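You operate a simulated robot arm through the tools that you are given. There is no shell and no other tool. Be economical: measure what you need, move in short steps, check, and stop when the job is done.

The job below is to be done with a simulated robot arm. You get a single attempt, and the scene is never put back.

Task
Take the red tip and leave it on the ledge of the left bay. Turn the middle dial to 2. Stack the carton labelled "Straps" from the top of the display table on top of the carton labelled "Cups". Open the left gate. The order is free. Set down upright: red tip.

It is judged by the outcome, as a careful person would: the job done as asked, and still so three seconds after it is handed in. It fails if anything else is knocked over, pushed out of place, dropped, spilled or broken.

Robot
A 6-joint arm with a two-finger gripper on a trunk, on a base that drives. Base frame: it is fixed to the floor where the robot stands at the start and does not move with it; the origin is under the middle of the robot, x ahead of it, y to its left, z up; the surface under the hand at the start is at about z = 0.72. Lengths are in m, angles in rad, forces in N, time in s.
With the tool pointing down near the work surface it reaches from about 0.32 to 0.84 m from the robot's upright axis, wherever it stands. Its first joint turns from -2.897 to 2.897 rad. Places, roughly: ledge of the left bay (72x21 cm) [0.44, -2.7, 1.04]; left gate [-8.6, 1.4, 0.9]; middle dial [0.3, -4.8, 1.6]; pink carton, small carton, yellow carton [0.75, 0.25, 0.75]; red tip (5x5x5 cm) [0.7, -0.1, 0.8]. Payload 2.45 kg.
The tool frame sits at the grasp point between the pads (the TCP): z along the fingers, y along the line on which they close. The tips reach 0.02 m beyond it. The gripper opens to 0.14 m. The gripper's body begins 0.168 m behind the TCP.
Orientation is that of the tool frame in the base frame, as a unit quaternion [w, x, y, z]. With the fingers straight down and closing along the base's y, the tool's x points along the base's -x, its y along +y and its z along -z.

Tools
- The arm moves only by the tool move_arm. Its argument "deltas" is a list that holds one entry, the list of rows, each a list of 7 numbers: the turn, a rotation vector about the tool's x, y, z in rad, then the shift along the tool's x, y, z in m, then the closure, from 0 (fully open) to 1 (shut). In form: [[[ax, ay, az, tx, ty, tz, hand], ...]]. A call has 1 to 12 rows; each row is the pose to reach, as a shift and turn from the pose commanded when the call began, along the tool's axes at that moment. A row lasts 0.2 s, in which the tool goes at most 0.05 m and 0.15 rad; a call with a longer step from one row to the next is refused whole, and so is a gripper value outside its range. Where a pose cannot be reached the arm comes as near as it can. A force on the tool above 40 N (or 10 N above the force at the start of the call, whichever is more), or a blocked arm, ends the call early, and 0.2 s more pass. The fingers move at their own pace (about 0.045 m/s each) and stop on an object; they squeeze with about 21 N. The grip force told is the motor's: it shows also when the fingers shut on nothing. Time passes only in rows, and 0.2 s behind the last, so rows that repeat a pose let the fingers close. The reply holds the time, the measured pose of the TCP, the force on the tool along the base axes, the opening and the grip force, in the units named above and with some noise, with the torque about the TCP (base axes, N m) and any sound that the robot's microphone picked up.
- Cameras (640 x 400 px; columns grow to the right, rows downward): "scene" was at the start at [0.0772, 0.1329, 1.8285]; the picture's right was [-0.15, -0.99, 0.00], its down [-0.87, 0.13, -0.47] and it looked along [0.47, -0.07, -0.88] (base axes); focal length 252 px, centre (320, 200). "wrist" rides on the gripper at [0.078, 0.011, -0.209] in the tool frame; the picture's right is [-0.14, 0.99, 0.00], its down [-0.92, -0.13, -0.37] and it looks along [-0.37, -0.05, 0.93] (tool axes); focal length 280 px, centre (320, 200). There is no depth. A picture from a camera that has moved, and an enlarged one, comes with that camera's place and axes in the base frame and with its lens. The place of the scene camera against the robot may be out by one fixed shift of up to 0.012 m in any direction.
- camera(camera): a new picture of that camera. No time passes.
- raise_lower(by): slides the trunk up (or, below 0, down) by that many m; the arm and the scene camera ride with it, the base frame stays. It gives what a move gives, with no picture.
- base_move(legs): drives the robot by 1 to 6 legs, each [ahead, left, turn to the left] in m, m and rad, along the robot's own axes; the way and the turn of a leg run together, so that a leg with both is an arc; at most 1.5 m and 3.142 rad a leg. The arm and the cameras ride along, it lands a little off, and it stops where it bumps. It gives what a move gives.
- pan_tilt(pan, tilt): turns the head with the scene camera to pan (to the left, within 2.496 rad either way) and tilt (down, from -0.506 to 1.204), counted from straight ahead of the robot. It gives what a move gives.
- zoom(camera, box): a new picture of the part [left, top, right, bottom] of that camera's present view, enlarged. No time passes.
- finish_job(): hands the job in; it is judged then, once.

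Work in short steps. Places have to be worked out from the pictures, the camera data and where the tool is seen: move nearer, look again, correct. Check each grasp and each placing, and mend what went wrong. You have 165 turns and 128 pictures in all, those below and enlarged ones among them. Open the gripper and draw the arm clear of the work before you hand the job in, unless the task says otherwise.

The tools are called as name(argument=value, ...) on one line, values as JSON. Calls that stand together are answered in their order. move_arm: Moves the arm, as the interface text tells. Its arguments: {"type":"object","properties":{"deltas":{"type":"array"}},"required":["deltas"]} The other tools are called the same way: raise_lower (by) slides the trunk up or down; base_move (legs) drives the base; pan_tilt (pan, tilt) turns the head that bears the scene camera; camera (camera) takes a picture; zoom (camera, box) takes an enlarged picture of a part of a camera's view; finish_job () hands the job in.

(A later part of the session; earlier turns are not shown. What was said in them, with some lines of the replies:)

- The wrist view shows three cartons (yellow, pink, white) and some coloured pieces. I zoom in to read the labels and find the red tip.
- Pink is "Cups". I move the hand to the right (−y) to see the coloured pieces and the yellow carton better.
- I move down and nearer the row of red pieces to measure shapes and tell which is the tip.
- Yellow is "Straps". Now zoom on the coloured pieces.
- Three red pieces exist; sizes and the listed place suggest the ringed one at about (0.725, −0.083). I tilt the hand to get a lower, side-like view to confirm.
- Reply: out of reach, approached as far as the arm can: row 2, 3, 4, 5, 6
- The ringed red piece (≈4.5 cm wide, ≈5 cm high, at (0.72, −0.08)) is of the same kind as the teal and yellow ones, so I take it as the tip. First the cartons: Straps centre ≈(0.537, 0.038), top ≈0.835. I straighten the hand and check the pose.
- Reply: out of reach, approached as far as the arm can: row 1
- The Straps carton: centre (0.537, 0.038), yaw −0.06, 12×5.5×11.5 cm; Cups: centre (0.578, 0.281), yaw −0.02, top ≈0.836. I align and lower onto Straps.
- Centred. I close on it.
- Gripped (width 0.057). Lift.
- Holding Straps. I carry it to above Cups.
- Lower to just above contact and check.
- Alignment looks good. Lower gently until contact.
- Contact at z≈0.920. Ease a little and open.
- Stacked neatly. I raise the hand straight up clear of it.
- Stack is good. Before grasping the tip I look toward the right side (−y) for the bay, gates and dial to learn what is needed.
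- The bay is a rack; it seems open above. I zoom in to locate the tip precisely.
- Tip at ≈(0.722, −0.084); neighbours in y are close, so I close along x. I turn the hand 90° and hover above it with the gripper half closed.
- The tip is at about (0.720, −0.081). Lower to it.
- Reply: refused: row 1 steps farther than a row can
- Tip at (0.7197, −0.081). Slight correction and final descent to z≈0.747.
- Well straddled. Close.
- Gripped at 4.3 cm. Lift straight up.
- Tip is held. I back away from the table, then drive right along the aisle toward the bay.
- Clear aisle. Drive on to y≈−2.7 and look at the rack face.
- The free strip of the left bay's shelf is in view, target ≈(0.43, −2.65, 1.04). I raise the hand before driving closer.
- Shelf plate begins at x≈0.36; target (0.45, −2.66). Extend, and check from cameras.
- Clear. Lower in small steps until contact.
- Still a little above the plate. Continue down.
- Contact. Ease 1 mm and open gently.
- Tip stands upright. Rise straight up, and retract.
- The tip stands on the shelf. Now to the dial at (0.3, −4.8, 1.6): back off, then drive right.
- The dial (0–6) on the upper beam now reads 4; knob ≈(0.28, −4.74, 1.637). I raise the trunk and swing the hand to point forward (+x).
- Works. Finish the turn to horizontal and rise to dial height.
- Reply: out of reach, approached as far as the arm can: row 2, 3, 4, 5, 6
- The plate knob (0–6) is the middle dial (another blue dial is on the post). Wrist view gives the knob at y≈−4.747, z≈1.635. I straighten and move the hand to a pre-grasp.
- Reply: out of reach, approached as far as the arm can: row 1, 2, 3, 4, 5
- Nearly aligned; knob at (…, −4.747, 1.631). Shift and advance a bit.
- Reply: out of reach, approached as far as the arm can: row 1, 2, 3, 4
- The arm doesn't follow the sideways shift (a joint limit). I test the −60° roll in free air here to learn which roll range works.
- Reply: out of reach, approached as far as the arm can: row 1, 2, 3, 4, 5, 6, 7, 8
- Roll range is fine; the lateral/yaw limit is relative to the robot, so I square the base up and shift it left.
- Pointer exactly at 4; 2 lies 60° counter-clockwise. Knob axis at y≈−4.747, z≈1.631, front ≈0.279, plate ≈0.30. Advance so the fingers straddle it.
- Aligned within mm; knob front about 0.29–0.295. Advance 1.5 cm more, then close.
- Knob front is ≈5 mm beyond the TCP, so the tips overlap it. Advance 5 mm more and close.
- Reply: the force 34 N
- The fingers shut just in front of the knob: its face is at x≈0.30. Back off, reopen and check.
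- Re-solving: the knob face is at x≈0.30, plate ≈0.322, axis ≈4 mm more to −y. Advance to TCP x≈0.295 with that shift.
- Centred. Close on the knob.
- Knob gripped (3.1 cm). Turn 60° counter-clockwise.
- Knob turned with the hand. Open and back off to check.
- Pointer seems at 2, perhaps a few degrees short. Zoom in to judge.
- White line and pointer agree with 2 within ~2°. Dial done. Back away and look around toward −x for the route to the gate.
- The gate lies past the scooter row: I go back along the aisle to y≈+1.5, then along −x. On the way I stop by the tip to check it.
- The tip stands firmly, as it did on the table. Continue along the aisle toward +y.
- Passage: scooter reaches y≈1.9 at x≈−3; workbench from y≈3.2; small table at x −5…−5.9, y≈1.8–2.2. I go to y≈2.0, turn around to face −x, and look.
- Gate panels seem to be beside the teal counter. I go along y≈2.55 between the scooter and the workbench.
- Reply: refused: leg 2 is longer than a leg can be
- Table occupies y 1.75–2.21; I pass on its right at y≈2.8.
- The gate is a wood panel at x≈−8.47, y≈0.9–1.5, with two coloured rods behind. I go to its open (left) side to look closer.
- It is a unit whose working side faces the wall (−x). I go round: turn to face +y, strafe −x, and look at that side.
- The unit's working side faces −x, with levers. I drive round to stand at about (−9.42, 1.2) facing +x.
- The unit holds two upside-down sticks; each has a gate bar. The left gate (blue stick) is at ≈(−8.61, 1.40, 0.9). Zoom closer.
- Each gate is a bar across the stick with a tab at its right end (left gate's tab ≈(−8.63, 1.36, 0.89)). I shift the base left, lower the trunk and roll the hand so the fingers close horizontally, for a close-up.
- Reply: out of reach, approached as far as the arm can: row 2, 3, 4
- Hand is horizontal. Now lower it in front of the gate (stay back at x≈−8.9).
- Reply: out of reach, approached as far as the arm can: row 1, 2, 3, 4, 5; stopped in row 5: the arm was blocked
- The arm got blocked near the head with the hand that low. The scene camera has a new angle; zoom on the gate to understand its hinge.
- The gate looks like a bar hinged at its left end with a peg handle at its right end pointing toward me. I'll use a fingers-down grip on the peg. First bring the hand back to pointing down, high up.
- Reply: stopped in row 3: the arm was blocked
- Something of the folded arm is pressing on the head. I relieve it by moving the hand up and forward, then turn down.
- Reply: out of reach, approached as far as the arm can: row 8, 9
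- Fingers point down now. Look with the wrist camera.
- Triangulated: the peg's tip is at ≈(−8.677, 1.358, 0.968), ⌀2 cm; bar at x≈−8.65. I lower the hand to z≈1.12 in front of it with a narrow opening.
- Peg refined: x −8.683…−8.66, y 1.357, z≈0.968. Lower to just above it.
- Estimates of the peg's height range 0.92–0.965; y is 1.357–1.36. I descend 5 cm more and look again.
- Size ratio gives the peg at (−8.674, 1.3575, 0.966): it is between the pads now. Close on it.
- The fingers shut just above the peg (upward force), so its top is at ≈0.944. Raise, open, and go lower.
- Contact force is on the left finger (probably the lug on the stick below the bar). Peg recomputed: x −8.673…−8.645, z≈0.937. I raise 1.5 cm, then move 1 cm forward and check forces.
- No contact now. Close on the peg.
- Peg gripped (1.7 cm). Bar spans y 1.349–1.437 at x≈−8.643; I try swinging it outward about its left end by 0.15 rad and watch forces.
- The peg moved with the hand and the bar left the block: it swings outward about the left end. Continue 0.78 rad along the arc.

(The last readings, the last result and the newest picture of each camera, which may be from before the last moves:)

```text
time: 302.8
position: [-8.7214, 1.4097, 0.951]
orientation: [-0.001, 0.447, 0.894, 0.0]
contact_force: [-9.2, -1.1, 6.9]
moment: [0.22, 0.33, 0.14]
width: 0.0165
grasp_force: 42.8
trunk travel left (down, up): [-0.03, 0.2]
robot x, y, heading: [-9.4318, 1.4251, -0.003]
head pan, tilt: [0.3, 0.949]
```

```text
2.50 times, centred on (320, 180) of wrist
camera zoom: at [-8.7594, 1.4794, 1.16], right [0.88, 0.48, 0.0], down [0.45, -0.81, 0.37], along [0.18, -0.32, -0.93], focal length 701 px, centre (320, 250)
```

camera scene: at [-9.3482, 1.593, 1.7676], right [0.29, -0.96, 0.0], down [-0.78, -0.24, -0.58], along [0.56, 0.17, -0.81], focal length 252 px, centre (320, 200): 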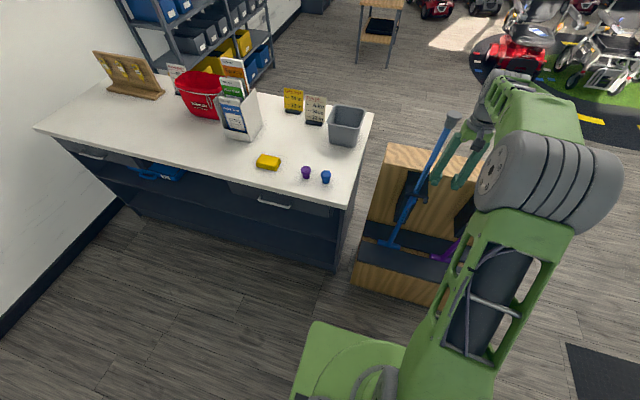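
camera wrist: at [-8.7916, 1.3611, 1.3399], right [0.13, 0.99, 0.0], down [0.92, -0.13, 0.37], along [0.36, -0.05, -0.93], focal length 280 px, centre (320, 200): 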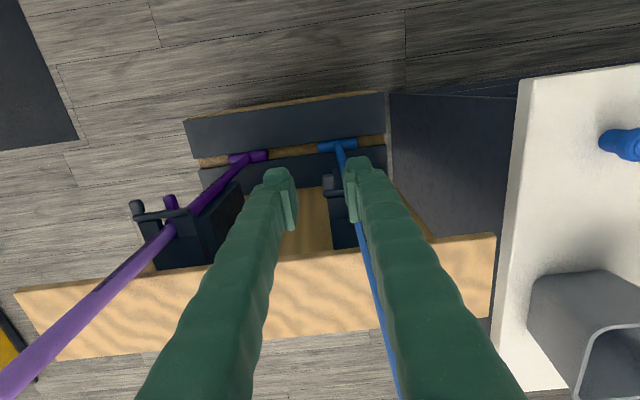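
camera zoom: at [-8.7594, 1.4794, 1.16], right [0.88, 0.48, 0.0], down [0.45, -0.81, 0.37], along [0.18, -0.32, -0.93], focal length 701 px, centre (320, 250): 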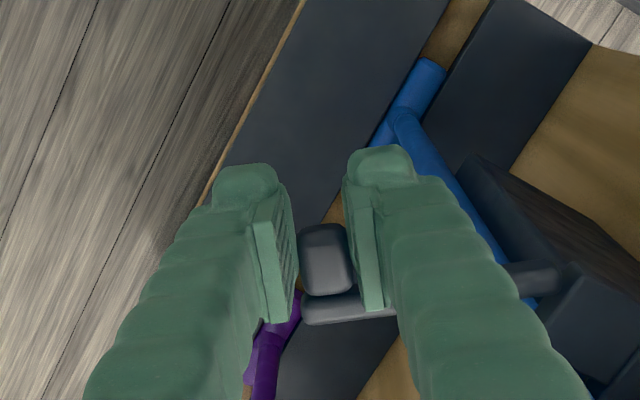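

The bar is following, now ~53° open. Continue another ~0.65 rad.

move_arm(deltas=[[[0, 0, 0.13, 0.0088, 0.0045, 0, 1], [0, 0, 0.26, 0.0175, 0.0102, 0, 1], [0, 0, 0.39, 0.025, 0.017, 0, 1], [0, 0, 0.52, 0.0318, 0.0247, 0, 1], [0, 0, 0.65, 0.0375, 0.0333, 0, 1]]])

zoom(camera="wrist", box=[210, 80, 430, 260])

```text
time: 304.0
position: [-8.718, 1.462, 0.9508]
orientation: [-0.001, 0.709, 0.705, -0.002]
contact_force: [-5.5, 4.6, 3.2]
moment: [0.02, 0.06, 0.09]
width: 0.0165
grasp_force: 42.2
trunk travel left (down, up): [-0.03, 0.2]
robot x, y, heading: [-9.4301, 1.4347, -0.003]
head pan, tilt: [0.3, 0.949]
```

```text
2.22 times, centred on (320, 170) of wrist
camera zoom: at [-8.7066, 1.5402, 1.1598], right [0.99, -0.14, 0.0], down [-0.13, -0.92, 0.37], along [-0.06, -0.36, -0.93], focal length 623 px, centre (320, 267)
```

zoom: 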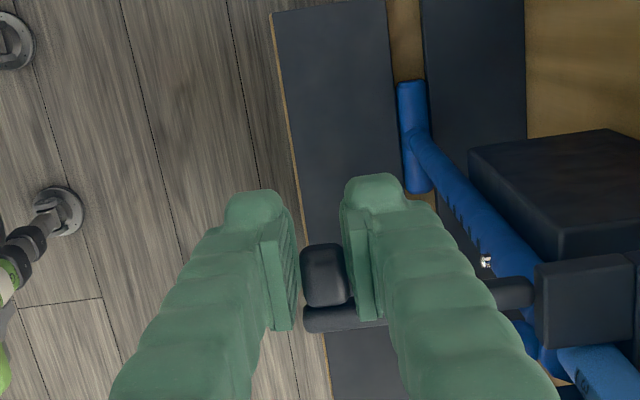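

The gate is ~90° open. I try a little farther to see if it is at its stop.

move_arm(deltas=[[[0, 0, 0.1, 0.007, 0.0034, 0, 1], [0, 0, 0.2, 0.0138, 0.0076, 0, 1], [0, 0, 0.3, 0.0202, 0.0121, 0, 1], [0, 0, 0.3, 0.0202, 0.0121, 0, 1]]])

zoom(camera="wrist", box=[210, 80, 430, 260])

```text
time: 305.0
position: [-8.7097, 1.4759, 0.9498]
orientation: [-0.003, 0.807, 0.59, -0.006]
contact_force: [-27.4, -23.1, -7.0]
moment: [-0.48, 0.28, 0.36]
width: 0.0177
grasp_force: 42.9
trunk travel left (down, up): [-0.03, 0.2]
robot x, y, heading: [-9.4342, 1.4303, -0.002]
head pan, tilt: [0.3, 0.949]
```

```text
2.22 times, centred on (320, 170) of wrist
camera zoom: at [-8.6735, 1.5484, 1.1592], right [0.9, -0.43, -0.01], down [-0.4, -0.84, 0.37], along [-0.17, -0.33, -0.93], focal length 623 px, centre (320, 267)
```

zoom: 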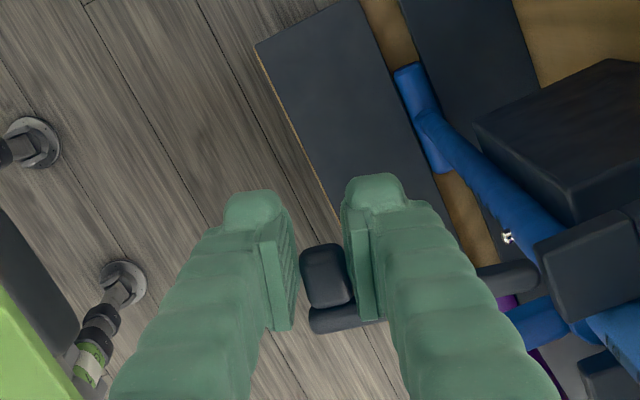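

Force rises: the stop is reached at ~100–105°. Ease back slightly, open, and lift off.

move_arm(deltas=[[[0, 0, -0.05, -0.004, -0.002, 0, 1], [0, 0, -0.09, -0.007, -0.004, 0, 1], [0, 0, -0.09, -0.007, -0.004, 0, 0.85], [0, 0, -0.09, -0.007, -0.004, 0, 0.75], [0, 0, -0.09, -0.007, -0.004, 0, 0.72], [0, 0, -0.09, -0.007, -0.004, -0.03, 0.72], [0, 0, -0.09, -0.007, -0.004, -0.08, 0.72], [0, 0, -0.09, -0.007, -0.004, -0.13, 0.72]]])

camera(camera="wrist")

zoom(camera="scene", box=[360, 120, 480, 270])

```text
time: 306.8
position: [-8.709, 1.4749, 1.0801]
orientation: [-0.001, 0.779, 0.627, 0.0]
contact_force: [0.5, 0.1, 0.3]
moment: [0.04, -0.01, 0.03]
width: 0.0394
grasp_force: 0.0
trunk travel left (down, up): [-0.03, 0.2]
robot x, y, heading: [-9.4331, 1.4254, -0.003]
head pan, tilt: [0.3, 0.949]
```

```text
19 pictures are left
camera wrist: at [-8.6831, 1.5494, 1.2896], right [0.94, -0.35, 0.0], down [-0.32, -0.87, 0.37], along [-0.13, -0.35, -0.93], focal length 280 px, centre (320, 200)
```

wrist: 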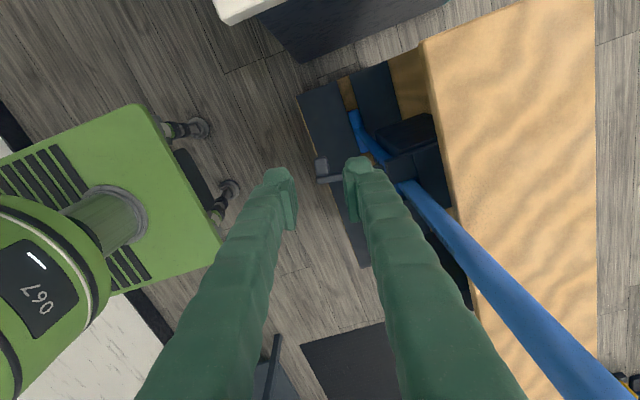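

```text
2.67 times, centred on (420, 195) of scene
camera zoom: at [-9.3486, 1.5929, 1.7676], right [0.29, -0.96, 0.0], down [-0.78, -0.24, -0.58], along [0.56, 0.17, -0.81], focal length 672 px, centre (53, 213)
```

zoom: 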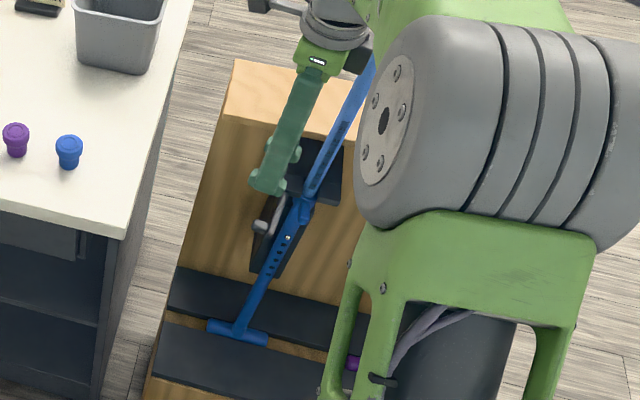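

Gate stays open and the stick is untouched. Raise the hand straight up and away.

move_arm(deltas=[[[0, 0, 0, 0, 0, -0.04, 0.72], [0, 0, 0, 0, 0, -0.09, 0.72], [0, 0, 0, 0, 0, -0.14, 0.72], [0, 0, 0, 0, 0, -0.19, 0.72], [0, 0, 0, 0, 0, -0.24, 0.72], [0, 0, 0, 0, 0, -0.28, 0.5]]])

base_move(legs=[[-0.12, 0, 0]])

camera(camera="scene")

camera(camera="wrist")

```text
time: 308.2
position: [-8.7056, 1.475, 1.357]
orientation: [-0.003, 0.78, 0.626, -0.003]
contact_force: [0.3, 0.3, -0.2]
moment: [0.0, 0.05, -0.02]
width: 0.0701
grasp_force: 0.0
trunk travel left (down, up): [-0.03, 0.2]
robot x, y, heading: [-9.4294, 1.4289, -0.003]
head pan, tilt: [0.3, 0.949]
```

```text
time: 309.4
position: [-8.8269, 1.4759, 1.3615]
orientation: [0.0, 0.78, 0.626, -0.001]
contact_force: [-1.0, 0.3, 0.0]
moment: [-0.01, -0.12, 0.01]
width: 0.0701
grasp_force: 0.0
trunk travel left (down, up): [-0.03, 0.2]
robot x, y, heading: [-9.5502, 1.4286, -0.001]
head pan, tilt: [0.3, 0.949]
```

```text
17 pictures are left
camera scene: at [-9.4679, 1.5933, 1.7677], right [0.29, -0.96, 0.0], down [-0.78, -0.24, -0.58], along [0.56, 0.17, -0.81], focal length 252 px, centre (320, 200)
```

scene: 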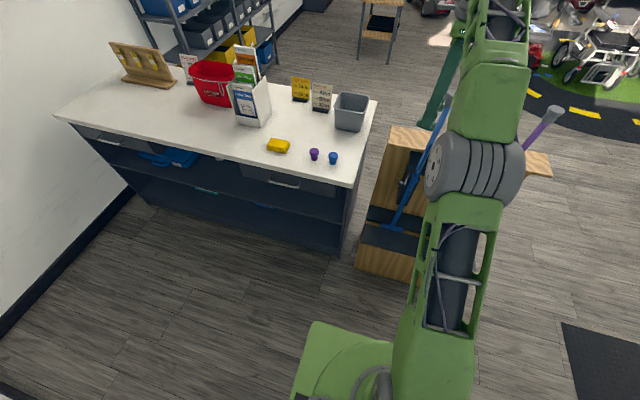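

```text
16 pictures are left
camera wrist: at [-8.8007, 1.5499, 1.5701], right [0.94, -0.35, 0.0], down [-0.32, -0.87, 0.37], along [-0.13, -0.35, -0.93], focal length 280 px, centre (320, 200)
```

wrist: 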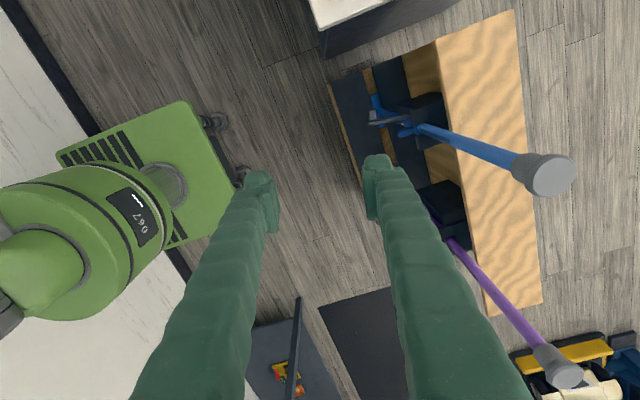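

The left gate is open, both sticks are in place, and the hand is empty and clear. Everything else was checked, so I hand in.

finish_job()

```text
The job is handed in.
```

I finished all four parts and handed the job in.

- **Red tip:** it stands on the ledge of the left bay, the same way up as it stood on the table. Three red pieces were on the table. I took the ring-topped one because its size and place matched your listing best.
- **Middle dial:** it now points to 2, within about 2 degrees. It read 4 before.
- **Cartons:** "Straps" is stacked squarely on "Cups".
- **Left gate:** it is swung open to its stop, and both walking sticks in the holder are still in place.

The gripper is open and the arm is clear of the work. I saw nothing knocked over or pushed out of place. The arm was blocked twice, and seemed to press against the robot's own head, while I was lowering it toward the gate.
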